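You operate a simulated robot arm through the tools that you are given. There is no shell and no other tool. Be economical: measure what you need, move in short steps, check, and stop when the job is done.

The job below is to be done with a simulated robot arm. You get a single attempt, and the scene is never put back.

JOB
Take the small carton on the top of the wooden bench and put it away on the shelf under the wooden bench. Take the long green housing and leave it in the black slotted tote. Put the long teal housing in the purple tote. Put the white card labelled "full" from the top of the loading table on the fourth far wall shelf from the bottom and the white card labelled "check" on the third far wall shelf from the top. Put the closed white housing on the top of the green-topped table away on the back row of the long table. The order is free. Set down upright: small carton.

Only the result counts: the job must be done as asked and must still hold three seconds after the hand-in. Knocking over, shifting, dropping, spilling or breaking anything else fails it.

ROBOT AND FRAMES
A 6-joint arm with a four-finger gripper on a trunk, on a base that drives. Base frame: it is fixed to the floor where the robot stands at the start and does not move with it; the origin is under the middle of the robot, x ahead of it, y to its left, z up; the surface under the hand at the start is at about z = 0.9. Lengths are in m, angles in degrees, forces in N, time in s.
With the tool pointing down near the work surface it reaches from about 0.3 to 0.7 m from the robot's upright axis, wherever it stands. Its first joint turns from -166.0 to 166.0 degrees. Places, roughly: back row of the long table (18x148 cm) [-7.14, -1.36, 0.84]; black slotted tote (40x32x18 cm) [-6.9, 0.7, 0.9]; closed white housing (12x12x7 cm) [-4.8, 7.1, 0.9]; fourth far wall shelf [-6.1, 7.6, 1.3]; long green housing [-5.5, 4.75, 1]; long teal housing [-5.75, 5, 0.75]; purple tote (40x30x18 cm) [-1.8, 4.3, 0.9]; shelf under the wooden bench [0.6, -0.1, 0.4]; small carton (16x8x9 cm) [0.5, 0.1, 0.9]; third far wall shelf [-6.1, 7.6, 0.9]; white card [-5.25, 4.75, 1]. Payload 3.43 kg.
The TCP is the grasp point between the finger pads, 0.03 m short of the fingertips. In the tool frame z runs along the fingers and y along their closing line. Largest opening 0.12 m; the body of the gripper starts 0.085 m behind the TCP.
Orientation is told as [roll, pitch, yaw] about the base's x, y, z axes, in that order, counted from this pose: with the fingers straight down and closing along the base's y, the tool's x points along the base's -x, its y along +y and its z along -z.

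CONTROLS
- The arm moves only by the tool nudge_tool. Its argument "moves" is a list that holds one entry, the list of rows, each a list of 7 numbers: the shift along the tool's x, y, z in m, then the turn, a rotation vector about the tool's x, y, z in degrees, then the gripper command, from -1 (shut) to 1 (fully open), values between in proportion. In form: [[[x, y, z, rx, ry, rz, gripper], ...]]. A call has 1 to 12 rows; each row shifts and turns the commanded pose from where the row before left it, along the tool's axes as they then stand. Rows are played at 5 a second. More than 0.05 m and 8.6 degrees between two rows, or a gripper value outside its range, and nothing of the call is played. Where a pose cannot be reached the arm comes as near as it can. A force on the tool above 40 N (or 10 N above the force at the start of the call, whichever is more), or a blocked arm, ends the call early, and 0.2 s more pass. The fingers move at their own pace and stop on an object; they squeeze with about 34 N. The grip force told is the motor's: it shows also when the fingers shut on nothing. Time passes only in rows, and 0.2 s behind the last, so rows that do not move let the fingers close. It gives the time, the measured TCP pose, the force on the tool (base axes), the opening and the grip force at its end, in the units of the frame above (readings bear some noise), with the torque about the TCP (base axes, N m) and any sound that the robot's microphone picked up.
- Cameras (640 x 400 px; columns grow to the right, rows downward): "scene" is now at [0.0427, 0.109, 1.6845]; the picture's right is [-0.40, -0.92, 0.00], its down [-0.78, 0.34, -0.53] and it looks along [0.48, -0.21, -0.85] (base axes); focal length 260 px, centre (320, 200). "wrist" rides on the gripper at [0.071, -0.017, -0.12] in the tool frame; the picture's right is [0.23, 0.97, 0.00], its down [-0.81, 0.19, -0.55] and it looks along [-0.54, 0.13, 0.83] (tool axes); focal length 275 px, centre (320, 200). There is no depth. A picture from a camera that has moved, and an enlarged one, comes with that camera's place and axes in the base frame and with its lens. The place of the scene camera against the robot may be out by one fixed shift of up to 0.012 m in any direction.
- grab_frame(camera): a new picture of that camera. The clock stands still meanwhile.
- move_column(by): slides the trunk up (or, below 0, down) by that many m; the arm and the scene camera ride with it, the base frame stays. It gives what a move gives, with no picture.
- steer(legs): drives the robot by 1 to 6 legs, each [ahead, left, turn to the left] in m, m and degrees, along the robot's own axes; the way and the turn of a leg run together, so that a leg with both is an arc; at most 1.5 m and 180 degrees a leg. The arm and the cameras ride along, it lands a little off, and it stops where it bumps. It gives what a move gives.
- aim_head(pan, tilt): turns the head with the scene camera to pan (to the left, within 120 degrees either way) and tilt (down, from -29 to 69), counted from straight ahead of the robot. It gives what a move gives.
- enlarge(camera, box): a new picture of the part [left, top, right, bottom] of that camera's present view, enlarged. The clock stands still meanwhile.
- hand_in(): hands the job in; it is judged then, once.

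Go step by step. Nothing tells you exact positions but the pictures and the camera data: compare them with the known pose of the tool, close in by small moves and look again before you grip or let go. The budget is 186 turns and 144 pictures, counting those below and the enlarged ones. Unless the task says otherwise, let go and move clear before handing in, and close with one line.

The tools are called after ">>>" by a JSON object that holds its "name" and its "arguments". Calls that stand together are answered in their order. nudge_tool: Moves the arm, as the interface text tells. Its arguments: {"type":"object","properties":{"moves":{"type":"array"}},"required":["moves"]} The other tools are called the same way: move_column (by) slides the trunk up or down; steer (legs) drives the base; aim_head (pan, tilt) turns the head that bears the scene camera; grab_frame (camera) takes a picture; enlarge (camera, box) takes an enlarged picture of a part of a camera's view; hand_in () hands the job in.

At the start:

```text
time: 0.0
tool_pos: [0.521, -0.0859, 1.0986]
tool_rot: [-0.1, -0.1, -0.1]
wrist_force: [-0.3, 0.2, -1.4]
ft_torque: [0.0, 0.01, 0.02]
finger_gap: 0.12
grasp_force: 0.2
trunk travel left (down, up): [-0.2, 0.24]
robot x, y, heading: [0.0001, 0.0004, -0.3]
head pan, tilt: [-23.4, 58.2]
```

scene: 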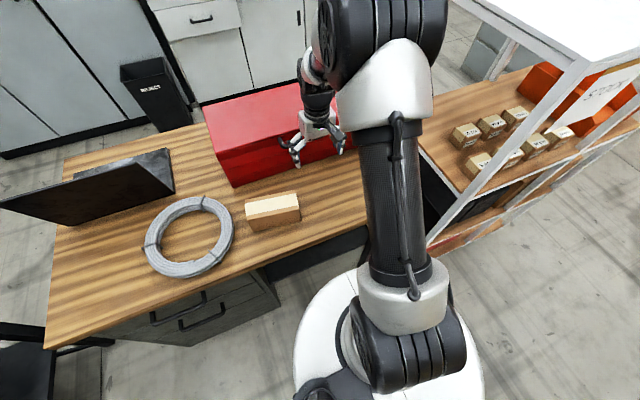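
wrist: 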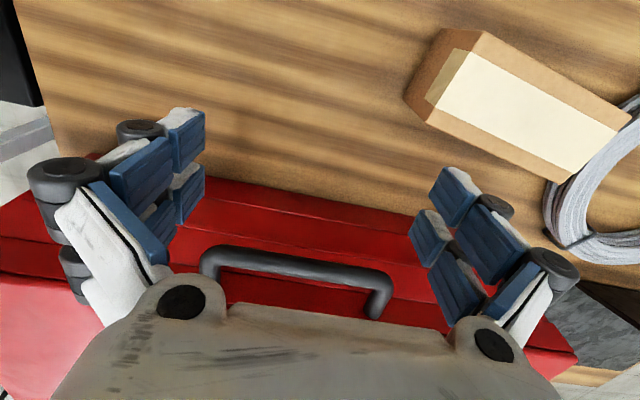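

I see the bench with the carton at about (0.48, 0.08), a red toolbox under the hand and a cable coil beside it. First I look closer at the carton and at the shelf under the bench.

>>> {"name": "enlarge", "arguments": {"camera": "scene", "box": [200, 150, 360, 250]}}

>>> {"name": "aim_head", "arguments": {"pan": 0, "tilt": 65}}

>>> {"name": "grab_frame", "arguments": {"camera": "scene"}}

```text
4.00 times, centred on (280, 200) of scene
camera zoom: at [0.0427, 0.109, 1.6845], right [-0.4, -0.92, 0.0], down [-0.78, 0.34, -0.53], along [0.48, -0.21, -0.85], focal length 1041 px, centre (480, 200)
```

zoom: 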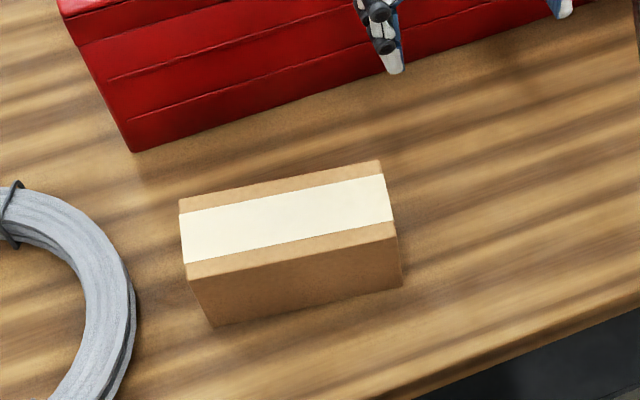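

```text
time: 0.9
tool_pos: [0.5213, -0.0869, 1.0972]
tool_rot: [-0.1, 0.0, 0.1]
wrist_force: [-0.7, -0.2, -0.6]
ft_torque: [0.01, -0.03, 0.04]
finger_gap: 0.1201
grasp_force: 0.1
trunk travel left (down, up): [-0.2, 0.24]
robot x, y, heading: [-0.0021, -0.0047, 0.1]
head pan, tilt: [0.0, 65.0]
```

```text
140 pictures are left
camera scene: at [0.0404, 0.1362, 1.6769], right [0.0, -1.0, 0.0], down [-0.91, 0.0, -0.42], along [0.42, 0.0, -0.91], focal length 260 px, centre (320, 200)
```

scene: 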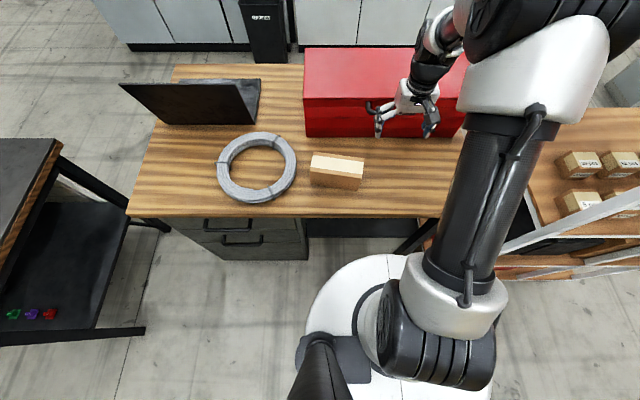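

The carton lies with its long side along y, and the opening under the bench is to the right of the drawers, at about y -0.25 to 0.15. I raise the trunk to clear the toolbox and look behind before backing off.

>>> {"name": "move_column", "arguments": {"by": 0.15}}

>>> {"name": "aim_head", "arguments": {"pan": 120, "tilt": 25}}

>>> {"name": "grab_frame", "arguments": {"camera": "scene"}}

>>> {"name": "aim_head", "arguments": {"pan": -120, "tilt": 25}}

>>> {"name": "grab_frame", "arguments": {"camera": "scene"}}

```text
time: 2.6
tool_pos: [0.5217, -0.0865, 1.2468]
tool_rot: [0.1, 0.0, 0.0]
wrist_force: [-0.1, 0.2, 0.3]
ft_torque: [0.01, 0.04, -0.06]
finger_gap: 0.1201
grasp_force: 0.0
trunk travel left (down, up): [-0.35, 0.09]
robot x, y, heading: [0.0014, -0.0022, -0.1]
head pan, tilt: [0.0, 65.0]
```

```text
time: 4.6
tool_pos: [0.5223, -0.0861, 1.2468]
tool_rot: [0.0, 0.0, 0.0]
wrist_force: [0.2, 0.4, -0.2]
ft_torque: [0.01, -0.02, 0.0]
finger_gap: 0.1199
grasp_force: 0.0
trunk travel left (down, up): [-0.35, 0.09]
robot x, y, heading: [0.0009, 0.0035, 0.2]
head pan, tilt: [120.0, 25.0]
```

```text
139 pictures are left
camera scene: at [-0.0663, 0.2161, 1.8824], right [0.87, 0.5, 0.0], down [0.21, -0.37, -0.91], along [-0.45, 0.79, -0.42], focal length 260 px, centre (320, 200)
```

scene: 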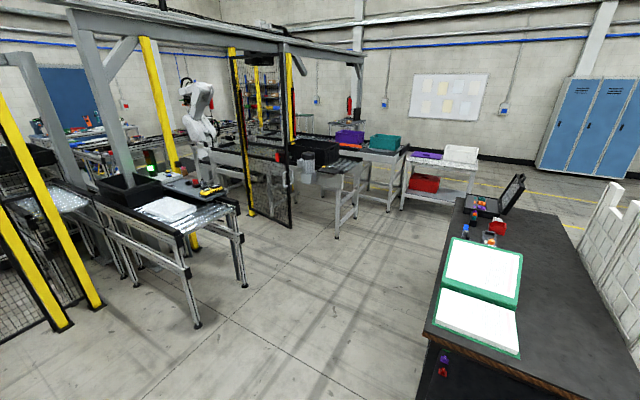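

```text
time: 8.0
tool_pos: [0.5206, -0.0867, 1.2469]
tool_rot: [0.1, 0.0, 0.0]
wrist_force: [0.0, 0.0, -0.1]
ft_torque: [0.0, 0.01, 0.02]
finger_gap: 0.12
grasp_force: 0.0
trunk travel left (down, up): [-0.35, 0.09]
robot x, y, heading: [-0.0002, 0.0008, -0.2]
head pan, tilt: [-120.0, 25.0]
```

```text
138 pictures are left
camera scene: at [-0.0663, 0.0565, 1.8825], right [-0.87, 0.5, 0.0], down [0.21, 0.37, -0.91], along [-0.45, -0.79, -0.42], focal length 260 px, centre (320, 200)
```

scene: 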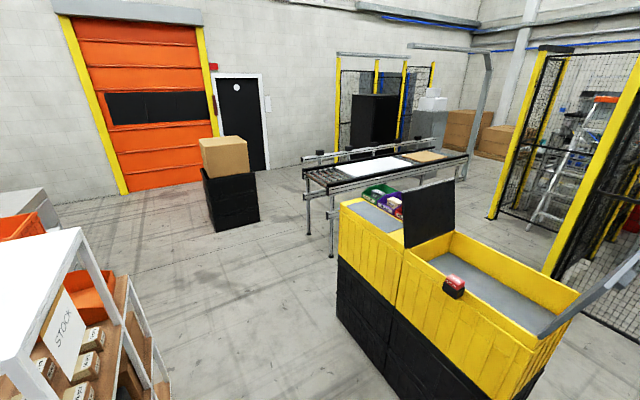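

There is free floor behind for about 0.8 m. I back off 0.55 m and look under the bench.

>>> {"name": "steer", "arguments": {"legs": [[-0.55, 0, 0]]}}

>>> {"name": "move_column", "arguments": {"by": -0.3}}

>>> {"name": "aim_head", "arguments": {"pan": 0, "tilt": 40}}

>>> {"name": "grab_frame", "arguments": {"camera": "scene"}}

>>> {"name": "aim_head", "arguments": {"pan": -160, "tilt": 20}}

```text
time: 11.2
tool_pos: [-0.0274, -0.0857, 1.2474]
tool_rot: [-0.1, 0.0, 0.2]
wrist_force: [-0.3, -0.3, 0.0]
ft_torque: [0.0, -0.02, -0.01]
finger_gap: 0.1199
grasp_force: 0.1
trunk travel left (down, up): [-0.35, 0.09]
robot x, y, heading: [-0.5496, -0.0004, 0.4]
head pan, tilt: [-120.0, 25.0]
```

```text
time: 14.2
tool_pos: [-0.0258, -0.0853, 0.9464]
tool_rot: [0.0, 0.0, 0.3]
wrist_force: [-0.3, 0.1, -1.1]
ft_torque: [0.01, 0.01, 0.01]
finger_gap: 0.1201
grasp_force: 0.1
trunk travel left (down, up): [-0.05, 0.39]
robot x, y, heading: [-0.5515, 0.0003, 0.1]
head pan, tilt: [-120.0, 25.0]
```

```text
time: 16.2
tool_pos: [-0.0272, -0.0851, 0.946]
tool_rot: [0.0, 0.0, 0.3]
wrist_force: [0.0, 0.1, 0.3]
ft_torque: [0.0, -0.02, 0.02]
finger_gap: 0.1196
grasp_force: 0.1
trunk travel left (down, up): [-0.05, 0.39]
robot x, y, heading: [-0.5467, -0.0025, 0.1]
head pan, tilt: [0.0, 40.0]
```

```text
137 pictures are left
camera scene: at [-0.4849, 0.1353, 1.5592], right [0.0, -1.0, 0.0], down [-0.64, 0.0, -0.77], along [0.77, 0.0, -0.64], focal length 260 px, centre (320, 200)
```

scene: 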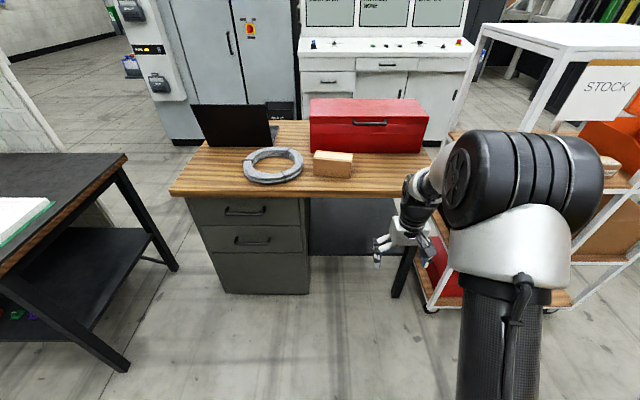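

```text
time: 18.2
tool_pos: [-0.0261, -0.085, 0.9464]
tool_rot: [0.0, 0.0, 0.3]
wrist_force: [-1.3, 0.7, -0.3]
ft_torque: [0.0, -0.01, 0.02]
finger_gap: 0.1201
grasp_force: 0.1
trunk travel left (down, up): [-0.05, 0.39]
robot x, y, heading: [-0.55, -0.0005, -0.0]
head pan, tilt: [-120.3, 20.0]
```

The shelf under the bench is the dark plane at about z 0.4, from y -0.3 to 0.19 with its front edge at x about 0.43. I will take the carton with a 45-degree tilted grip along its length, so here in free space I raise the trunk and turn the hand.

>>> {"name": "move_column", "arguments": {"by": 0.25}}

>>> {"name": "nudge_tool", "arguments": {"moves": [[[0, 0, 0, 0, 0, -8, 1], [0, 0, 0, 0, 0, -8, 1], [0, 0, 0, 0, 0, -8, 1], [0, 0, 0, 0, 0, -8, 1], [0, 0, 0, 0, 0, -8, 1], [0, 0, 0, 0, 0, -8, 1], [0, 0, 0, 0, 0, -8, 1], [0, 0, 0, 0, 0, -8, 1], [0, 0, 0, 0, 0, -8, 1], [0, 0, 0, 0, 0, -8, 1]]]}}

>>> {"name": "nudge_tool", "arguments": {"moves": [[[0, 0, 0, 0, -7.5, 0, 1], [0, 0, 0, 0, -7.5, 0, 1], [0, 0, 0, 0, -7.5, 0, 1], [0, 0, 0, 0, -7.5, 0, 1], [0, 0, 0, 0, -7.5, 0, 1], [0, 0, 0, 0, -7.5, 0, 1], [0, 0, 0, 0, 0, 0, 1]]]}}

>>> {"name": "aim_head", "arguments": {"pan": 0, "tilt": 45}}

>>> {"name": "grab_frame", "arguments": {"camera": "scene"}}

```text
time: 20.8
tool_pos: [-0.027, -0.0855, 1.1977]
tool_rot: [0.0, 0.0, 0.3]
wrist_force: [0.7, 0.4, 0.1]
ft_torque: [0.01, 0.02, -0.01]
finger_gap: 0.1203
grasp_force: 0.1
trunk travel left (down, up): [-0.3, 0.14]
robot x, y, heading: [-0.5502, -0.0022, 0.1]
head pan, tilt: [-120.3, 20.0]
```

```text
time: 23.0
tool_pos: [-0.0269, -0.0855, 1.196]
tool_rot: [0.0, 0.0, 80.5]
wrist_force: [-0.2, 0.5, 0.8]
ft_torque: [0.03, -0.01, -0.01]
finger_gap: 0.12
grasp_force: 0.0
trunk travel left (down, up): [-0.3, 0.14]
robot x, y, heading: [-0.5472, -0.0014, 0.1]
head pan, tilt: [-120.3, 20.0]
```

```text
time: 24.6
tool_pos: [-0.0271, -0.0845, 1.1959]
tool_rot: [0.0, -45.0, 80.3]
wrist_force: [0.3, 0.2, 0.0]
ft_torque: [-0.04, 0.0, -0.04]
finger_gap: 0.1198
grasp_force: 0.1
trunk travel left (down, up): [-0.3, 0.14]
robot x, y, heading: [-0.5484, 0.0008, 0.3]
head pan, tilt: [-120.3, 20.0]
```

```text
time: 26.6
tool_pos: [-0.0275, -0.0855, 1.1974]
tool_rot: [0.0, -45.0, 80.2]
wrist_force: [-0.1, -0.3, -0.8]
ft_torque: [0.05, 0.01, -0.01]
finger_gap: 0.1197
grasp_force: 0.0
trunk travel left (down, up): [-0.3, 0.14]
robot x, y, heading: [-0.5474, 0.0016, 0.3]
head pan, tilt: [0.0, 45.0]
```

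```text
136 pictures are left
camera scene: at [-0.4886, 0.1353, 1.8019], right [0.0, -1.0, 0.0], down [-0.71, 0.0, -0.71], along [0.71, 0.0, -0.71], focal length 260 px, centre (320, 200)
```

scene: 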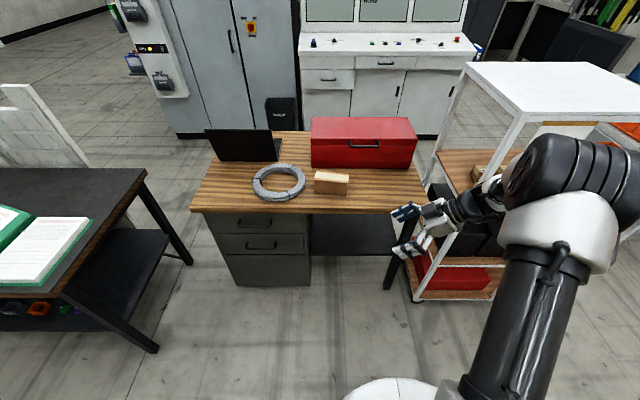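

The hand is at the right attitude. I shift the hand 0.147 m to the left and drive forward 0.5 m to stand over the carton.

>>> {"name": "nudge_tool", "arguments": {"moves": [[[-0.0342, 0.0083, 0.0342, 0, 0, 0, 1], [-0.0342, 0.0083, 0.0342, 0, 0, 0, 1], [-0.0342, 0.0083, 0.0342, 0, 0, 0, 1], [0, 0, 0, 0, 0, 0, 1]]]}}

>>> {"name": "steer", "arguments": {"legs": [[0.5, 0, 0]]}}

>>> {"name": "grab_frame", "arguments": {"camera": "wrist"}}

>>> {"name": "aim_head", "arguments": {"pan": 0, "tilt": 60}}

>>> {"name": "grab_frame", "arguments": {"camera": "scene"}}

```text
time: 27.6
tool_pos: [-0.0282, 0.0612, 1.1968]
tool_rot: [-0.1, -45.0, 80.2]
wrist_force: [0.1, -1.0, 0.6]
ft_torque: [0.01, -0.03, 0.01]
finger_gap: 0.12
grasp_force: 0.1
trunk travel left (down, up): [-0.3, 0.14]
robot x, y, heading: [-0.5502, 0.0012, 0.2]
head pan, tilt: [0.0, 45.0]
```

```text
time: 30.5
tool_pos: [0.4674, 0.0649, 1.1963]
tool_rot: [0.0, -45.0, 80.2]
wrist_force: [-0.1, -0.8, 0.1]
ft_torque: [0.04, 0.01, 0.05]
finger_gap: 0.12
grasp_force: 0.0
trunk travel left (down, up): [-0.3, 0.14]
robot x, y, heading: [-0.055, 0.0018, 0.4]
head pan, tilt: [0.0, 45.0]
```

```text
135 pictures are left
camera wrist: at [0.4617, -0.0714, 1.2308], right [-0.99, 0.0, -0.16], down [-0.16, 0.21, 0.96], along [0.04, 0.98, -0.21], focal length 275 px, centre (320, 200)
```

wrist: 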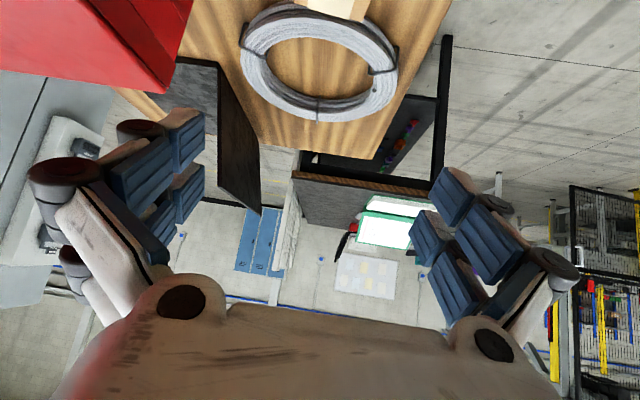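

```text
time: 31.2
tool_pos: [0.4666, 0.0664, 1.1964]
tool_rot: [0.0, -44.9, 80.3]
wrist_force: [-0.6, 0.1, 0.0]
ft_torque: [-0.05, -0.02, 0.0]
finger_gap: 0.1198
grasp_force: 0.1
trunk travel left (down, up): [-0.3, 0.14]
robot x, y, heading: [-0.0531, 0.0021, 0.1]
head pan, tilt: [0.0, 60.0]
```

```text
134 pictures are left
camera scene: at [-0.0095, 0.1378, 1.7825], right [0.01, -1.0, 0.0], down [-0.87, 0.0, -0.5], along [0.5, 0.0, -0.87], focal length 260 px, centre (320, 200)
```

scene: 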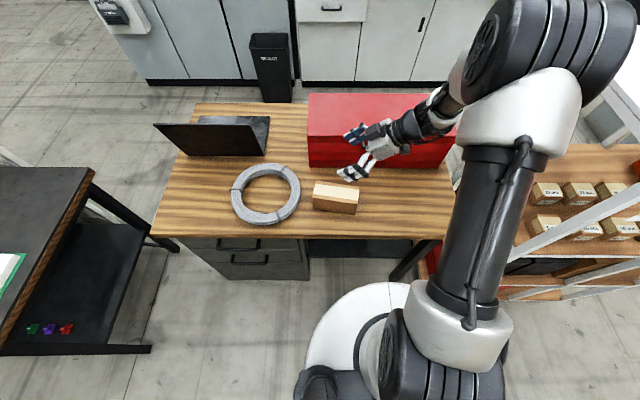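

The hand stands above and before the carton. I zoom in to check the camera's offset against the known fingertips and the carton.

>>> {"name": "enlarge", "arguments": {"camera": "scene", "box": [280, 110, 440, 220]}}

```text
3.64 times, centred on (360, 165) of scene
camera zoom: at [-0.0095, 0.1378, 1.7825], right [0.01, -1.0, 0.0], down [-0.87, 0.0, -0.5], along [0.5, 0.0, -0.87], focal length 946 px, centre (174, 327)
```

zoom: 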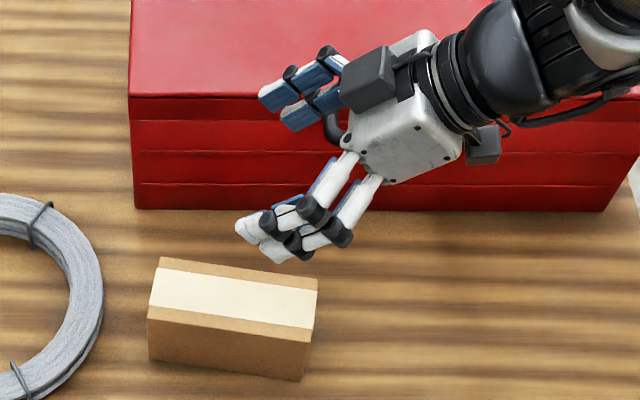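

The carton centre comes out at about (0.475, 0.085) with its long axis about 9 degrees off y, so the hand is already nearly above it. I lower with the trunk and check.

>>> {"name": "move_column", "arguments": {"by": -0.16}}

>>> {"name": "enlarge", "arguments": {"camera": "scene", "box": [270, 90, 430, 200]}}

```text
time: 33.1
tool_pos: [0.4655, 0.0649, 1.0348]
tool_rot: [0.0, -45.0, 80.2]
wrist_force: [-0.4, 0.1, -0.4]
ft_torque: [0.01, -0.02, -0.01]
finger_gap: 0.1201
grasp_force: 0.2
trunk travel left (down, up): [-0.14, 0.3]
robot x, y, heading: [-0.0533, 0.0045, 0.3]
head pan, tilt: [0.0, 60.0]
```

```text
3.64 times, centred on (350, 145) of scene
camera zoom: at [-0.0095, 0.1378, 1.6225], right [0.01, -1.0, 0.0], down [-0.87, 0.0, -0.5], along [0.5, 0.0, -0.87], focal length 946 px, centre (211, 400)
```

zoom: 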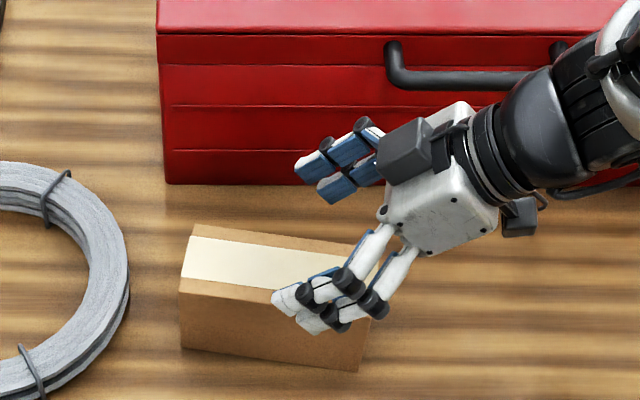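

The fingers straddle the carton as wanted. I lower further by 0.06 m and look again.

>>> {"name": "move_column", "arguments": {"by": -0.06}}

>>> {"name": "nudge_tool", "arguments": {"moves": [[[-0.0056, 0.0014, 0.0056, 0, 0, 0, 1], [0, 0, 0, 0, 0, 0, 1]]]}}

>>> {"name": "enlarge", "arguments": {"camera": "scene", "box": [270, 90, 430, 200]}}

```text
time: 34.1
tool_pos: [0.4661, 0.0651, 0.977]
tool_rot: [0.0, -45.0, 80.4]
wrist_force: [0.6, -0.2, -0.2]
ft_torque: [-0.04, -0.01, -0.02]
finger_gap: 0.12
grasp_force: 0.1
trunk travel left (down, up): [-0.08, 0.36]
robot x, y, heading: [-0.0555, -0.0007, 0.4]
head pan, tilt: [0.0, 60.0]
```

```text
time: 34.7
tool_pos: [0.4653, 0.0736, 0.9763]
tool_rot: [0.0, -45.0, 80.3]
wrist_force: [-0.3, 0.4, 0.1]
ft_torque: [-0.03, 0.02, -0.01]
finger_gap: 0.12
grasp_force: 0.1
trunk travel left (down, up): [-0.08, 0.36]
robot x, y, heading: [-0.0532, 0.0013, 0.0]
head pan, tilt: [0.0, 60.0]
```

```text
3.64 times, centred on (350, 145) of scene
camera zoom: at [-0.0093, 0.1378, 1.5624], right [0.01, -1.0, 0.0], down [-0.87, 0.0, -0.5], along [0.5, 0.0, -0.87], focal length 946 px, centre (211, 400)
```

zoom: 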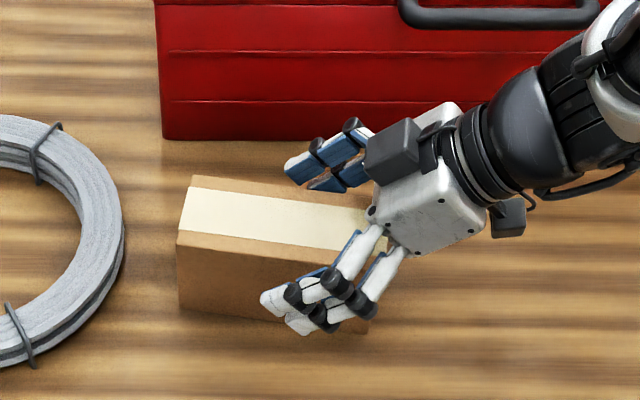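

The fingers are on both sides of the carton. I go down 0.016 m and close.

>>> {"name": "nudge_tool", "arguments": {"moves": [[[0.0115, 0, 0.0115, 0, 0, 0, 1], [0, 0, 0, 0, 0, 0, -1], [0, 0, 0, 0, 0, 0, -1], [0, 0, 0, 0, 0, 0, -1], [0, 0, 0, 0, 0, 0, -1], [0, 0, 0, 0, 0, 0, -1], [0, 0, 0, 0, 0, 0, -1]]]}}

>>> {"name": "enlarge", "arguments": {"camera": "scene", "box": [270, 90, 430, 200]}}

```text
time: 36.3
tool_pos: [0.465, 0.0736, 0.96]
tool_rot: [0.1, -45.0, 80.3]
wrist_force: [-1.2, -0.4, 1.7]
ft_torque: [-0.36, 0.08, -0.12]
finger_gap: 0.0736
grasp_force: 33.8
trunk travel left (down, up): [-0.08, 0.36]
robot x, y, heading: [-0.0563, 0.0005, 0.5]
head pan, tilt: [0.0, 60.0]
```

```text
3.64 times, centred on (350, 145) of scene
camera zoom: at [-0.0096, 0.1377, 1.5624], right [0.01, -1.0, 0.0], down [-0.87, 0.0, -0.5], along [0.5, 0.0, -0.87], focal length 946 px, centre (211, 400)
```

zoom: 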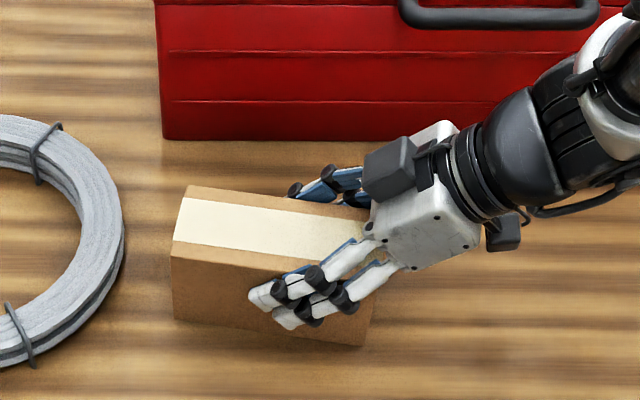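

Gripped at 7.4 cm. I lift it with the trunk, back away and check the hold.

>>> {"name": "move_column", "arguments": {"by": 0.15}}

>>> {"name": "steer", "arguments": {"legs": [[-0.5, 0, 0]]}}

>>> {"name": "nudge_tool", "arguments": {"moves": [[[0, 0, 0, 5.66, 0, 5.66, -1], [0, 0, 0, 5.66, 0, 5.66, -1], [0, 0, 0, 5.66, 0, 5.66, -1], [0, 0, 0, 5.66, 0, 5.66, -1], [0, 0, 0, 5.66, 0, 5.66, -1]]]}}

>>> {"name": "grab_frame", "arguments": {"camera": "scene"}}

```text
time: 38.0
tool_pos: [0.4656, 0.0725, 1.1096]
tool_rot: [0.0, -45.0, 80.3]
wrist_force: [0.4, 1.4, -2.7]
ft_torque: [-0.03, 0.02, -0.06]
finger_gap: 0.0738
grasp_force: 33.9
trunk travel left (down, up): [-0.23, 0.21]
robot x, y, heading: [-0.0551, -0.0006, -0.0]
head pan, tilt: [0.0, 60.0]
```

```text
time: 41.0
tool_pos: [-0.0366, 0.0684, 1.1096]
tool_rot: [0.0, -45.1, 80.1]
wrist_force: [-0.4, 1.1, -2.3]
ft_torque: [-0.03, -0.02, -0.02]
finger_gap: 0.0738
grasp_force: 34.0
trunk travel left (down, up): [-0.23, 0.21]
robot x, y, heading: [-0.5552, -0.0024, 0.3]
head pan, tilt: [0.0, 60.0]
```

```text
time: 42.2
tool_pos: [-0.0375, 0.0697, 1.1097]
tool_rot: [-0.1, -44.9, 40.0]
wrist_force: [-0.8, 0.9, -3.0]
ft_torque: [-0.08, 0.02, 0.0]
finger_gap: 0.074
grasp_force: 34.0
trunk travel left (down, up): [-0.23, 0.21]
robot x, y, heading: [-0.5585, 0.0022, 0.4]
head pan, tilt: [0.0, 60.0]
```

```text
129 pictures are left
camera scene: at [-0.5122, 0.1365, 1.7124], right [0.0, -1.0, 0.0], down [-0.87, 0.0, -0.5], along [0.5, 0.0, -0.87], focal length 260 px, centre (320, 200)
```

scene: 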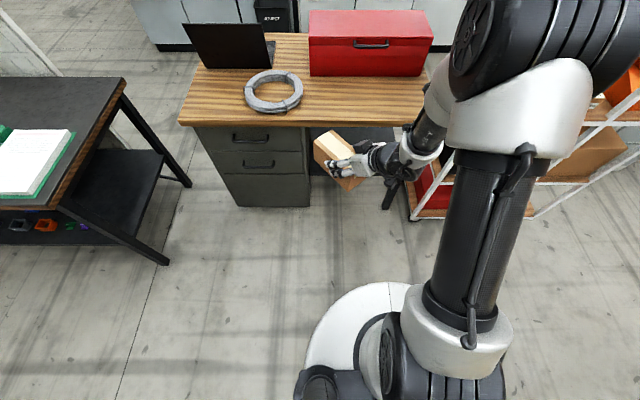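

The carton is held level. I finish the yaw to face forward and shift the hand toward y -0.07, then lower the arm.

>>> {"name": "nudge_tool", "arguments": {"moves": [[[0, 0, 0, 5.66, 0, 5.66, -1], [0, 0, 0, 5.66, 0, 5.66, -1], [0, 0, 0, 5.66, 0, 5.66, -1], [0, 0, 0, 5.66, 0, 5.66, -1], [0, 0, 0, 5.66, 0, 5.66, -1], [0, -0.045, 0, 0, 0, 0, -1], [0, -0.045, 0, 0, 0, 0, -1], [0, -0.04, 0, 0, 0, 0, -1], [0, 0, 0, 0, 0, 0, -1]]]}}

>>> {"name": "move_column", "arguments": {"by": -0.23}}

>>> {"name": "nudge_tool", "arguments": {"moves": [[[0.0354, 0, 0.0354, 0, 0, 0, -1], [0.0354, 0, 0.0354, 0, 0, 0, -1], [0.0354, 0, 0.0354, 0, 0, 0, -1], [0.0354, 0, 0.0354, 0, 0, 0, -1], [0.0354, 0, 0.0354, 0, 0, 0, -1], [0.0354, 0, 0.0354, 0, 0, 0, -1], [0.0354, 0, 0.0354, 0, 0, 0, -1], [0, 0, 0, 0, 0, 0, -1]]]}}

>>> {"name": "grab_frame", "arguments": {"camera": "scene"}}

>>> {"name": "grab_frame", "arguments": {"camera": "wrist"}}

```text
time: 44.2
tool_pos: [-0.0142, -0.0992, 1.1149]
tool_rot: [1.6, -44.4, 6.5]
wrist_force: [0.6, -0.2, -2.4]
ft_torque: [-0.06, 0.05, -0.02]
finger_gap: 0.0738
grasp_force: 34.4
out of reach, approached as far as the arm can: row 3, 4, 5
trunk travel left (down, up): [-0.23, 0.21]
robot x, y, heading: [-0.5597, -0.0017, 0.2]
head pan, tilt: [0.0, 60.0]
```

```text
time: 46.6
tool_pos: [-0.0141, -0.1005, 0.8872]
tool_rot: [1.7, -44.4, 6.5]
wrist_force: [0.0, 0.4, -2.8]
ft_torque: [0.03, 0.07, 0.02]
finger_gap: 0.0738
grasp_force: 34.1
trunk travel left (down, up): [0.0, 0.44]
robot x, y, heading: [-0.5613, 0.0009, 0.0]
head pan, tilt: [0.0, 60.0]
```

```text
time: 48.4
tool_pos: [0.0401, -0.1227, 0.5531]
tool_rot: [2.5, -44.1, 6.0]
wrist_force: [0.3, 0.1, -3.2]
ft_torque: [0.0, 0.03, 0.02]
finger_gap: 0.0737
grasp_force: 33.4
out of reach, approached as far as the arm can: row 2, 3, 4, 5, 6
trunk travel left (down, up): [0.0, 0.44]
robot x, y, heading: [-0.5566, 0.0014, 0.4]
head pan, tilt: [0.0, 60.0]
```

```text
128 pictures are left
camera scene: at [-0.5116, 0.1359, 1.4825], right [0.0, -1.0, 0.0], down [-0.87, 0.0, -0.5], along [0.5, 0.0, -0.87], focal length 260 px, centre (320, 200)
```

scene: 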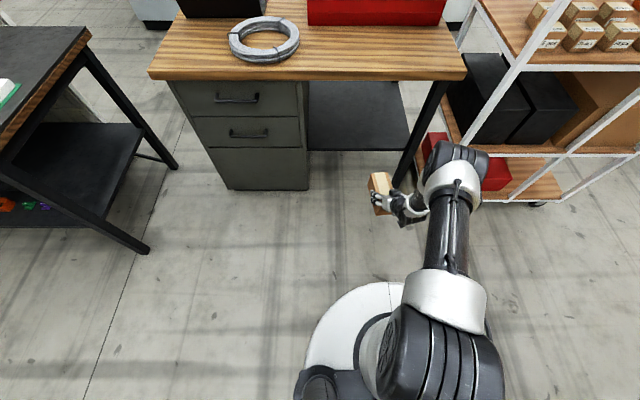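

```text
127 pictures are left
camera wrist: at [-0.0901, -0.1596, 0.5898], right [-0.3, 0.95, -0.13], down [0.17, 0.19, 0.97], along [0.94, 0.26, -0.22], focal length 275 px, centre (320, 200)
```

wrist: 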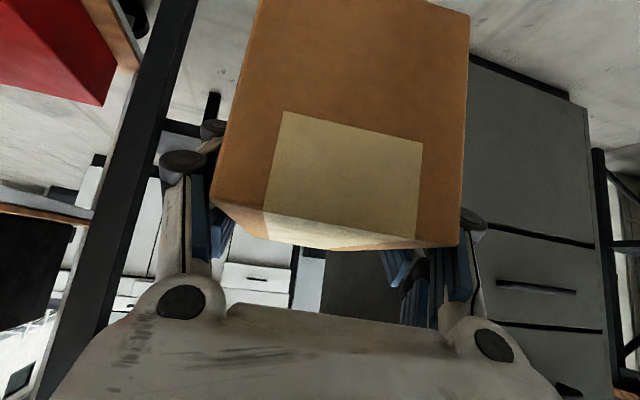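

The arm was folded too tightly there, leaving a few degrees of roll and yaw and the elbow too far forward. I reach further forward with the hand and correct the attitude in the free space.

>>> {"name": "nudge_tool", "arguments": {"moves": [[[-0.035, 0, 0.035, 0, 0, 0, -1], [-0.035, 0, 0.035, 0, 0, 0, -1], [-0.035, 0, 0.035, 0, 0, 0, -1], [-0.0, 0, 0.0, 3.3, -0.4, 2.1, -1], [-0.0, 0, 0.0, 3.3, -0.4, 2.1, -1], [0, 0, 0, 0, 0, 0, -1]]]}}

>>> {"name": "grab_frame", "arguments": {"camera": "scene"}}

```text
time: 49.8
tool_pos: [0.1867, -0.1036, 0.5539]
tool_rot: [-0.8, -45.2, 0.5]
wrist_force: [0.3, 0.6, -2.7]
ft_torque: [0.01, 0.02, 0.0]
finger_gap: 0.0737
grasp_force: 34.2
trunk travel left (down, up): [0.0, 0.44]
robot x, y, heading: [-0.5536, -0.0048, 0.0]
head pan, tilt: [0.0, 60.0]
```

```text
126 pictures are left
camera scene: at [-0.5117, 0.136, 1.4824], right [0.0, -1.0, 0.0], down [-0.87, 0.0, -0.5], along [0.5, 0.0, -0.87], focal length 260 px, centre (320, 200)
```

scene: 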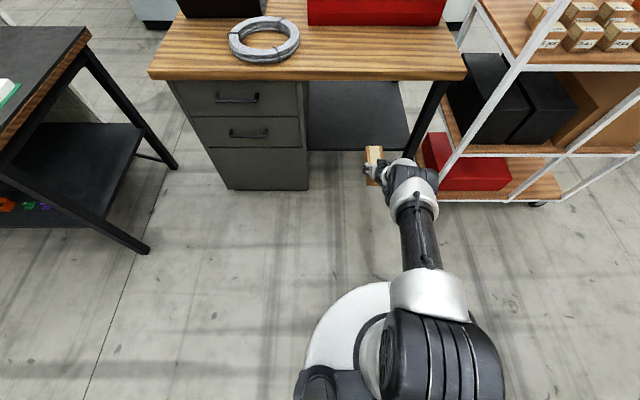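

Now the reach is good and the carton level. I lower 4 cm, drive left 0.1 m and forward 0.2 m, then check.

>>> {"name": "nudge_tool", "arguments": {"moves": [[[0.028, 0, 0.028, 0.8, 0, 0, -1], [0, 0, 0, 0, 0, 0, -1]]]}}

>>> {"name": "steer", "arguments": {"legs": [[0, 0.1, 0], [0.2, 0, 0]]}}

>>> {"name": "grab_frame", "arguments": {"camera": "scene"}}

>>> {"name": "grab_frame", "arguments": {"camera": "wrist"}}

```text
time: 50.4
tool_pos: [0.1869, -0.1039, 0.5124]
tool_rot: [-1.5, -45.0, 0.6]
wrist_force: [-0.1, 1.0, -3.4]
ft_torque: [-0.01, 0.06, -0.03]
finger_gap: 0.0736
grasp_force: 34.1
trunk travel left (down, up): [0.0, 0.44]
robot x, y, heading: [-0.557, 0.0025, -0.0]
head pan, tilt: [0.0, 60.0]
```

```text
time: 52.7
tool_pos: [0.3847, -0.0076, 0.5133]
tool_rot: [-1.6, -45.1, 0.4]
wrist_force: [-0.7, 0.0, -2.9]
ft_torque: [-0.03, 0.05, 0.0]
finger_gap: 0.0736
grasp_force: 34.0
trunk travel left (down, up): [0.0, 0.44]
robot x, y, heading: [-0.3609, 0.0982, -0.2]
head pan, tilt: [0.0, 60.0]
```

```text
125 pictures are left
camera scene: at [-0.3134, 0.2346, 1.4824], right [0.0, -1.0, 0.0], down [-0.87, 0.0, -0.5], along [0.5, 0.0, -0.87], focal length 260 px, centre (320, 200)
```

scene: 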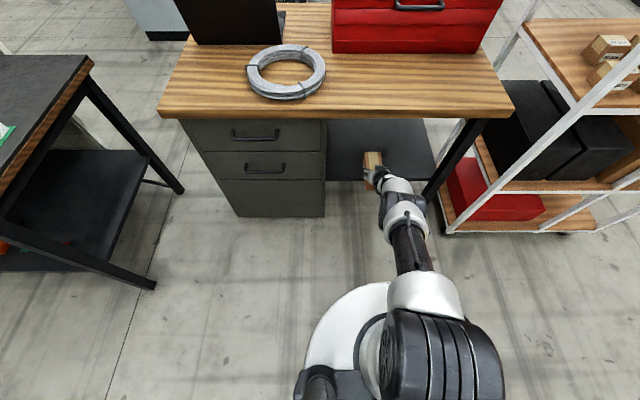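

```text
124 pictures are left
camera wrist: at [0.2501, -0.022, 0.5478], right [-0.15, 0.97, -0.18], down [0.18, 0.21, 0.96], along [0.97, 0.11, -0.21], focal length 275 px, centre (320, 200)
```

wrist: 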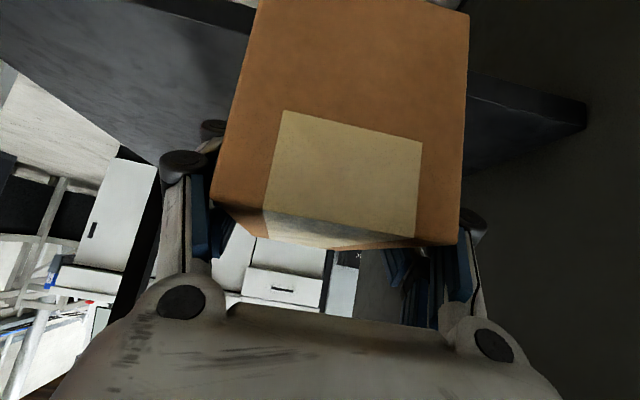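

The carton is heading to the shelf opening. I zoom in to judge the shelf height before going in.

>>> {"name": "enlarge", "arguments": {"camera": "scene", "box": [310, 100, 470, 220]}}

>>> {"name": "enlarge", "arguments": {"camera": "wrist", "box": [0, 0, 320, 200]}}

```text
3.33 times, centred on (390, 160) of scene
camera zoom: at [-0.3134, 0.2346, 1.4824], right [0.0, -1.0, 0.0], down [-0.87, 0.0, -0.5], along [0.5, 0.0, -0.87], focal length 868 px, centre (87, 333)
```

zoom: 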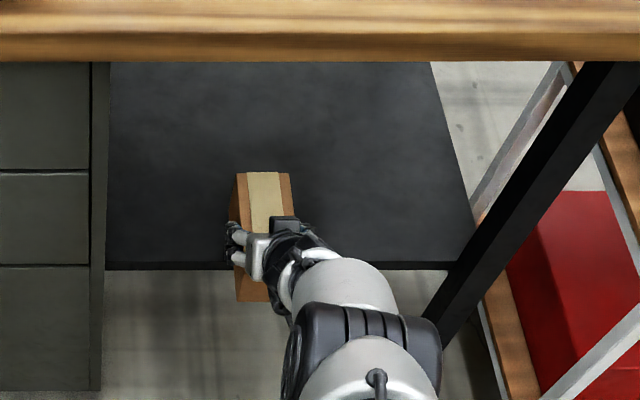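

```text
2.00 times, centred on (160, 100) of wrist
camera zoom: at [0.2501, -0.022, 0.5478], right [-0.15, 0.97, -0.18], down [0.18, 0.21, 0.96], along [0.97, 0.11, -0.21], focal length 551 px, centre (640, 400)
```

zoom: 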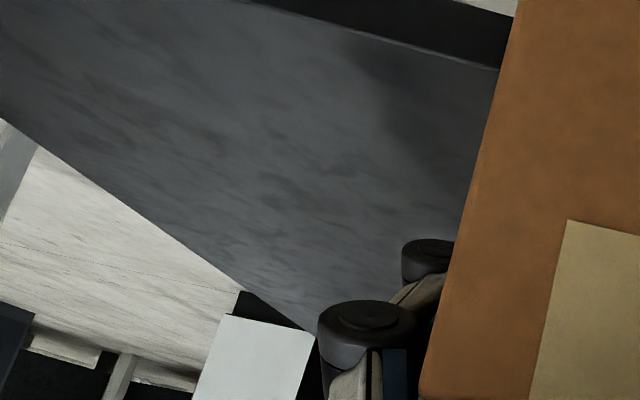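

Two views agree: the shelf is at z 0.40, front edge x 0.43, and the bench underside is about 0.87. I drive in 0.16 m more.

>>> {"name": "steer", "arguments": {"legs": [[0.16, 0, 0]]}}

>>> {"name": "enlarge", "arguments": {"camera": "scene", "box": [290, 100, 450, 220]}}

```text
time: 54.1
tool_pos: [0.5415, -0.0074, 0.5134]
tool_rot: [-1.6, -45.1, 0.3]
wrist_force: [0.4, 0.5, -1.8]
ft_torque: [0.0, 0.05, -0.02]
finger_gap: 0.0739
grasp_force: 34.7
trunk travel left (down, up): [0.0, 0.44]
robot x, y, heading: [-0.2011, 0.0965, -0.3]
head pan, tilt: [0.0, 60.0]
```

```text
3.33 times, centred on (370, 160) of scene
camera zoom: at [-0.1553, 0.2342, 1.4824], right [0.0, -1.0, 0.0], down [-0.87, 0.0, -0.5], along [0.5, 0.0, -0.87], focal length 868 px, centre (153, 333)
```

zoom: 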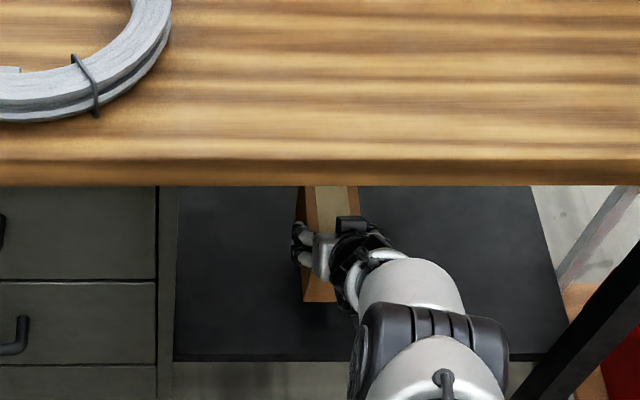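

The carton is over the shelf. I level the roll and lower until it touches.

>>> {"name": "nudge_tool", "arguments": {"moves": [[[0.0106, 0, 0.0106, -1.6, 0, 0, -1], [0.0106, 0, 0.0106, 0, 0, 0, -1], [0.0071, 0, 0.0071, 0, 0, 0, -1], [0, 0, 0, 0, 0, 0, -1]]]}}

>>> {"name": "nudge_tool", "arguments": {"moves": [[[0.0028, 0, 0.0028, 0, 0, 0, -1], [0.0028, 0, 0.0028, 0, 0, 0, -1], [0, 0, 0, 0, 0, 0, -1]]]}}

```text
time: 55.1
tool_pos: [0.5267, -0.0051, 0.4881]
tool_rot: [0.0, -45.1, 0.4]
wrist_force: [0.3, 0.9, -2.0]
ft_torque: [-0.03, 0.07, -0.01]
finger_gap: 0.0735
grasp_force: 34.2
out of reach, approached as far as the arm can: row 1, 2, 3
trunk travel left (down, up): [0.0, 0.44]
robot x, y, heading: [-0.2005, 0.0941, -0.0]
head pan, tilt: [0.0, 60.0]
```

```text
time: 56.0
tool_pos: [0.5225, -0.005, 0.4848]
tool_rot: [0.0, -45.2, 0.4]
wrist_force: [0.0, -0.4, -1.9]
ft_torque: [0.0, 0.05, 0.0]
finger_gap: 0.0738
grasp_force: 34.2
out of reach, approached as far as the arm can: row 2
trunk travel left (down, up): [0.0, 0.44]
robot x, y, heading: [-0.2031, 0.0966, -0.0]
head pan, tilt: [0.0, 60.0]
```

The arm is at full stretch; I pull the hand in 5 cm and drive forward 6 cm to gain depth.

>>> {"name": "nudge_tool", "arguments": {"moves": [[[0.018, 0, -0.018, 0, 0, 0, -1], [0.018, 0, -0.018, 0, 0, 0, -1], [0, 0, 0, 0, 0, 0, -1]]]}}

>>> {"name": "steer", "arguments": {"legs": [[0.08, 0, 0]]}}

>>> {"name": "nudge_tool", "arguments": {"moves": [[[0.006, 0, 0.006, 0, 0, 0, -1], [0.005, 0, 0.005, 0, 0, 0, -1], [0, 0, 0, 0, 0, 0, -1]]]}}

```text
time: 56.8
tool_pos: [0.4712, -0.0039, 0.486]
tool_rot: [0.0, -45.1, 0.4]
wrist_force: [0.4, -0.9, -2.3]
ft_torque: [0.0, 0.06, -0.01]
finger_gap: 0.0737
grasp_force: 33.9
trunk travel left (down, up): [0.0, 0.44]
robot x, y, heading: [-0.2026, 0.097, -0.1]
head pan, tilt: [0.0, 60.0]
```

```text
time: 57.8
tool_pos: [0.5514, -0.0045, 0.484]
tool_rot: [-0.1, -45.0, 0.4]
wrist_force: [0.5, 1.0, -2.1]
ft_torque: [-0.05, 0.05, 0.01]
finger_gap: 0.0734
grasp_force: 33.9
trunk travel left (down, up): [0.0, 0.44]
robot x, y, heading: [-0.1217, 0.094, -0.4]
head pan, tilt: [0.0, 60.0]
```

```text
time: 58.6
tool_pos: [0.5507, -0.0053, 0.4685]
tool_rot: [0.0, -45.0, 0.4]
wrist_force: [0.2, 0.8, -3.0]
ft_torque: [0.02, 0.06, 0.02]
finger_gap: 0.0739
grasp_force: 34.4
trunk travel left (down, up): [0.0, 0.44]
robot x, y, heading: [-0.1255, 0.0977, -0.1]
head pan, tilt: [0.0, 60.0]
```

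Good, still free and level. I lower in small steps until contact.

>>> {"name": "nudge_tool", "arguments": {"moves": [[[0.0021, 0, 0.0021, 0, 0, 0, -1], [0.0014, 0, 0.0014, 0, 0, 0, -1], [0, 0, 0, 0, 0, 0, -1]]]}}

>>> {"name": "nudge_tool", "arguments": {"moves": [[[0.0014, 0, 0.0014, 0, 0, 0, -1], [0.0007, 0, 0.0007, 0, 0, 0, -1], [0, 0, 0, 0, 0, 0, -1]]]}}

>>> {"name": "enlarge", "arguments": {"camera": "wrist", "box": [160, 0, 480, 200]}}

```text
time: 59.4
tool_pos: [0.5511, -0.0045, 0.4637]
tool_rot: [0.0, -45.0, 0.5]
wrist_force: [0.2, 0.1, -2.7]
ft_torque: [0.0, 0.02, 0.0]
finger_gap: 0.0737
grasp_force: 34.0
trunk travel left (down, up): [0.0, 0.44]
robot x, y, heading: [-0.1233, 0.1006, -0.2]
head pan, tilt: [0.0, 60.0]
```

```text
time: 60.2
tool_pos: [0.5517, -0.005, 0.4608]
tool_rot: [0.1, -45.2, 0.3]
wrist_force: [-0.6, 1.2, 1.0]
ft_torque: [-0.15, 0.31, 0.0]
finger_gap: 0.0739
grasp_force: 34.1
trunk travel left (down, up): [0.0, 0.44]
robot x, y, heading: [-0.1207, 0.094, -0.1]
head pan, tilt: [0.0, 60.0]
```

```text
2.00 times, centred on (320, 100) of wrist
camera zoom: at [0.4171, -0.0228, 0.4957], right [-0.17, 0.97, -0.16], down [0.18, 0.19, 0.96], along [0.97, 0.13, -0.21], focal length 551 px, centre (320, 400)
```

zoom: 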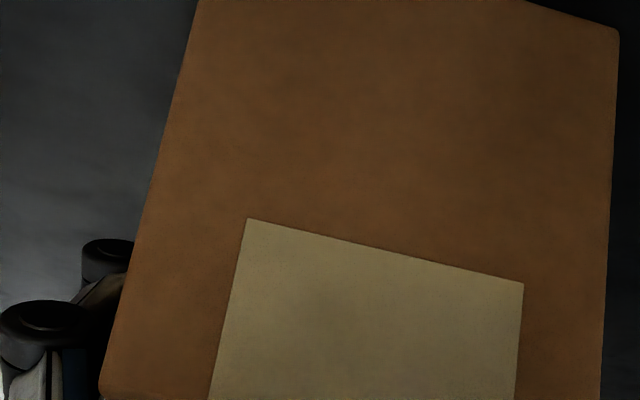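

Contact felt at 0.461. I press another millimetre, open, pull the hand straight back and then drive off.

>>> {"name": "nudge_tool", "arguments": {"moves": [[[0.0005, 0, 0.0005, 0, 0, 0, -1], [0, 0, 0, 0, 0, 0, 1], [0, 0, 0, 0, 0, 0, 1], [0, 0, 0, 0, 0, 0, 1], [0, 0, 0, 0, 0, 0, 1], [0, 0, -0.02, 0, 0, 0, 1], [0, 0, -0.03, 0, 0, 0, 1], [0, 0, 0, 0, 0, 0, 1]]]}}

>>> {"name": "enlarge", "arguments": {"camera": "wrist", "box": [0, 0, 640, 400]}}

>>> {"name": "steer", "arguments": {"legs": [[-0.45, 0, 0]]}}

>>> {"name": "aim_head", "arguments": {"pan": 0, "tilt": 45}}

>>> {"name": "grab_frame", "arguments": {"camera": "scene"}}

```text
time: 62.0
tool_pos: [0.5193, -0.0068, 0.4933]
tool_rot: [0.9, -44.9, 0.0]
wrist_force: [0.0, -0.7, 0.3]
ft_torque: [-0.02, -0.01, 0.0]
finger_gap: 0.12
grasp_force: 0.1
out of reach, approached as far as the arm can: row 7
trunk travel left (down, up): [0.0, 0.44]
robot x, y, heading: [-0.1204, 0.0989, -0.2]
head pan, tilt: [0.0, 60.0]
```

```text
1.00 times, centred on (320, 200) of wrist (not enlarged: the box is as wide or as high as the picture)
camera zoom: at [0.3855, -0.0261, 0.5289], right [-0.17, 0.97, -0.15], down [0.18, 0.18, 0.97], along [0.97, 0.14, -0.21], focal length 275 px, centre (320, 200)
```

zoom: 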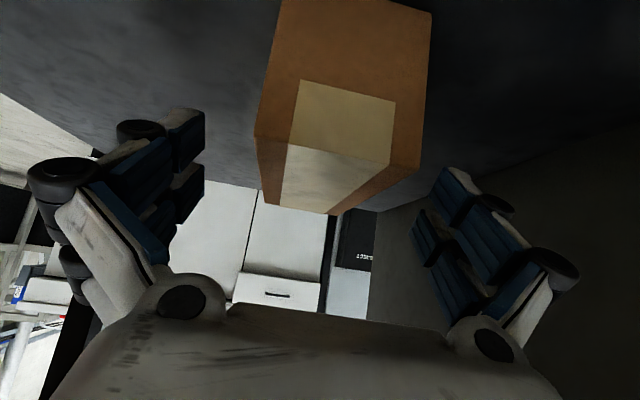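

```text
time: 64.8
tool_pos: [0.0651, -0.0051, 0.4947]
tool_rot: [0.9, -45.0, -0.1]
wrist_force: [0.2, 0.1, 0.2]
ft_torque: [0.0, -0.02, 0.0]
finger_gap: 0.1199
grasp_force: 0.1
trunk travel left (down, up): [0.0, 0.44]
robot x, y, heading: [-0.5762, 0.098, -0.1]
head pan, tilt: [0.0, 60.0]
```

```text
time: 65.5
tool_pos: [0.0663, -0.0054, 0.4942]
tool_rot: [1.0, -44.9, -0.1]
wrist_force: [1.1, 0.2, -0.6]
ft_torque: [0.0, -0.02, -0.01]
finger_gap: 0.1199
grasp_force: 0.0
trunk travel left (down, up): [0.0, 0.44]
robot x, y, heading: [-0.5761, 0.101, -0.1]
head pan, tilt: [0.0, 45.0]
```

```text
118 pictures are left
camera scene: at [-0.5151, 0.2352, 1.5018], right [0.0, -1.0, 0.0], down [-0.71, 0.0, -0.71], along [0.71, 0.0, -0.71], focal length 260 px, centre (320, 200)
```

scene: 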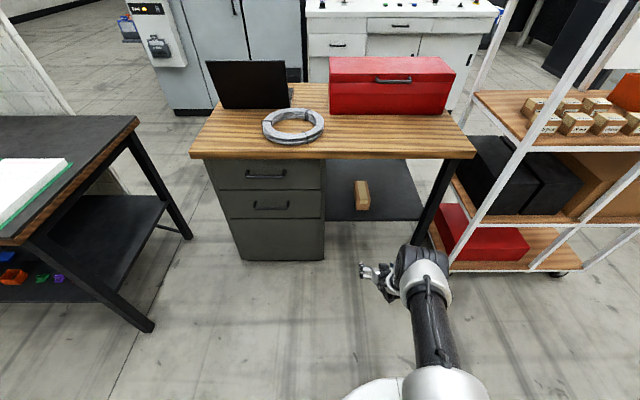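

The carton stands upright on the shelf. Next I raise the trunk and bring the hand back to a compact tool-down travel pose.

>>> {"name": "move_column", "arguments": {"by": 0.4}}

>>> {"name": "nudge_tool", "arguments": {"moves": [[[-0.0354, 0, -0.0354, 0, 7.5, 0, 1], [-0.03, 0, -0.038, 0, 7.5, 0, 1], [-0.025, 0, -0.043, 0, 7.5, 0, 1], [-0.018, 0, -0.046, 0, 7.5, 0, 1], [-0.01, 0, -0.048, 0, 7.5, 0, 1], [0, 0, -0.05, 0, 7.5, 0, 1], [0.04, 0, 0, 0, 0, 0, 1], [0.04, 0, 0, 0, 0, 0, 1], [0.04, 0, 0, 0, 0, 0, 1], [0.04, 0, 0, 0, 0, 0, 1], [0, 0, 0, 0, 0, 0, 1]]]}}

>>> {"name": "aim_head", "arguments": {"pan": 100, "tilt": 20}}

```text
time: 69.3
tool_pos: [0.0648, -0.0064, 0.8937]
tool_rot: [0.8, -44.9, 0.0]
wrist_force: [0.4, 0.4, 1.0]
ft_torque: [0.01, 0.0, -0.01]
finger_gap: 0.12
grasp_force: 0.0
trunk travel left (down, up): [-0.4, 0.04]
robot x, y, heading: [-0.5745, 0.0954, 0.1]
head pan, tilt: [0.0, 45.0]
```

```text
time: 71.8
tool_pos: [-0.1025, -0.0111, 1.1803]
tool_rot: [0.5, 0.1, 0.5]
wrist_force: [0.8, -0.1, 0.3]
ft_torque: [0.0, 0.01, -0.03]
finger_gap: 0.1198
grasp_force: 0.0
out of reach, approached as far as the arm can: row 3
trunk travel left (down, up): [-0.4, 0.04]
robot x, y, heading: [-0.5787, 0.1032, -0.1]
head pan, tilt: [0.0, 45.0]
```

```text
time: 73.5
tool_pos: [-0.1031, -0.0094, 1.1819]
tool_rot: [0.7, -0.1, 0.6]
wrist_force: [0.5, -0.6, -0.1]
ft_torque: [0.01, 0.02, 0.0]
finger_gap: 0.12
grasp_force: 0.0
trunk travel left (down, up): [-0.4, 0.04]
robot x, y, heading: [-0.5744, 0.1029, -0.1]
head pan, tilt: [100.0, 20.0]
```

I turn left to face the hall and take a wide look for the route.

>>> {"name": "steer", "arguments": {"legs": [[0, 0, 120]]}}

>>> {"name": "aim_head", "arguments": {"pan": 30, "tilt": 15}}

>>> {"name": "grab_frame", "arguments": {"camera": "scene"}}

>>> {"name": "aim_head", "arguments": {"pan": -25, "tilt": 15}}

>>> {"name": "grab_frame", "arguments": {"camera": "scene"}}

```text
time: 79.0
tool_pos: [-0.7275, 0.5612, 1.1807]
tool_rot: [0.6, -0.1, 121.7]
wrist_force: [-0.6, -0.6, 0.7]
ft_torque: [-0.01, 0.0, 0.02]
finger_gap: 0.1201
grasp_force: 0.0
trunk travel left (down, up): [-0.4, 0.04]
robot x, y, heading: [-0.5756, 0.1015, 120.8]
head pan, tilt: [100.0, 20.0]
```

```text
time: 80.4
tool_pos: [-0.7273, 0.5613, 1.1807]
tool_rot: [0.5, 0.0, 121.6]
wrist_force: [-0.3, 0.5, 0.2]
ft_torque: [-0.03, -0.01, 0.03]
finger_gap: 0.12
grasp_force: 0.1
trunk travel left (down, up): [-0.4, 0.04]
robot x, y, heading: [-0.5758, 0.0986, 120.8]
head pan, tilt: [30.0, 15.0]
```

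```text
117 pictures are left
camera scene: at [-0.7683, 0.0519, 1.9487], right [0.49, 0.87, 0.0], down [0.23, -0.13, -0.97], along [-0.84, 0.47, -0.26], focal length 260 px, centre (320, 200)
```

scene: 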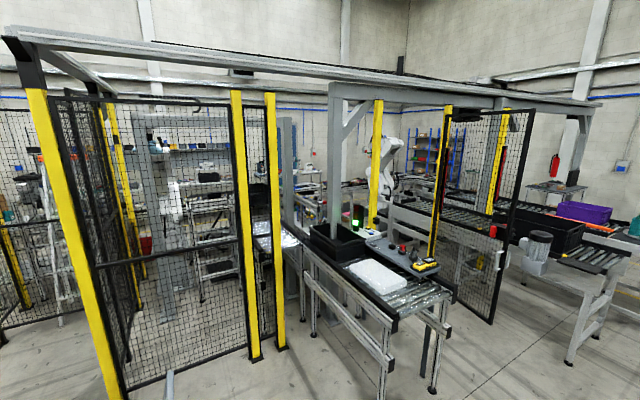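

```text
time: 81.6
tool_pos: [-0.7257, 0.5612, 1.1814]
tool_rot: [0.6, 0.0, 121.7]
wrist_force: [-0.5, 0.0, -0.6]
ft_torque: [-0.01, -0.02, 0.0]
finger_gap: 0.1199
grasp_force: 0.1
trunk travel left (down, up): [-0.4, 0.04]
robot x, y, heading: [-0.5792, 0.1011, 120.5]
head pan, tilt: [-25.0, 15.0]
```

```text
116 pictures are left
camera scene: at [-0.6963, 0.0994, 1.9487], right [0.99, 0.1, 0.0], down [0.03, -0.26, -0.97], along [-0.1, 0.96, -0.26], focal length 260 px, centre (320, 200)
```

scene: 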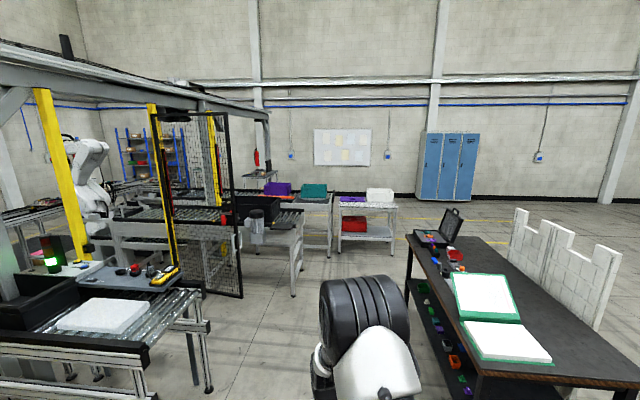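

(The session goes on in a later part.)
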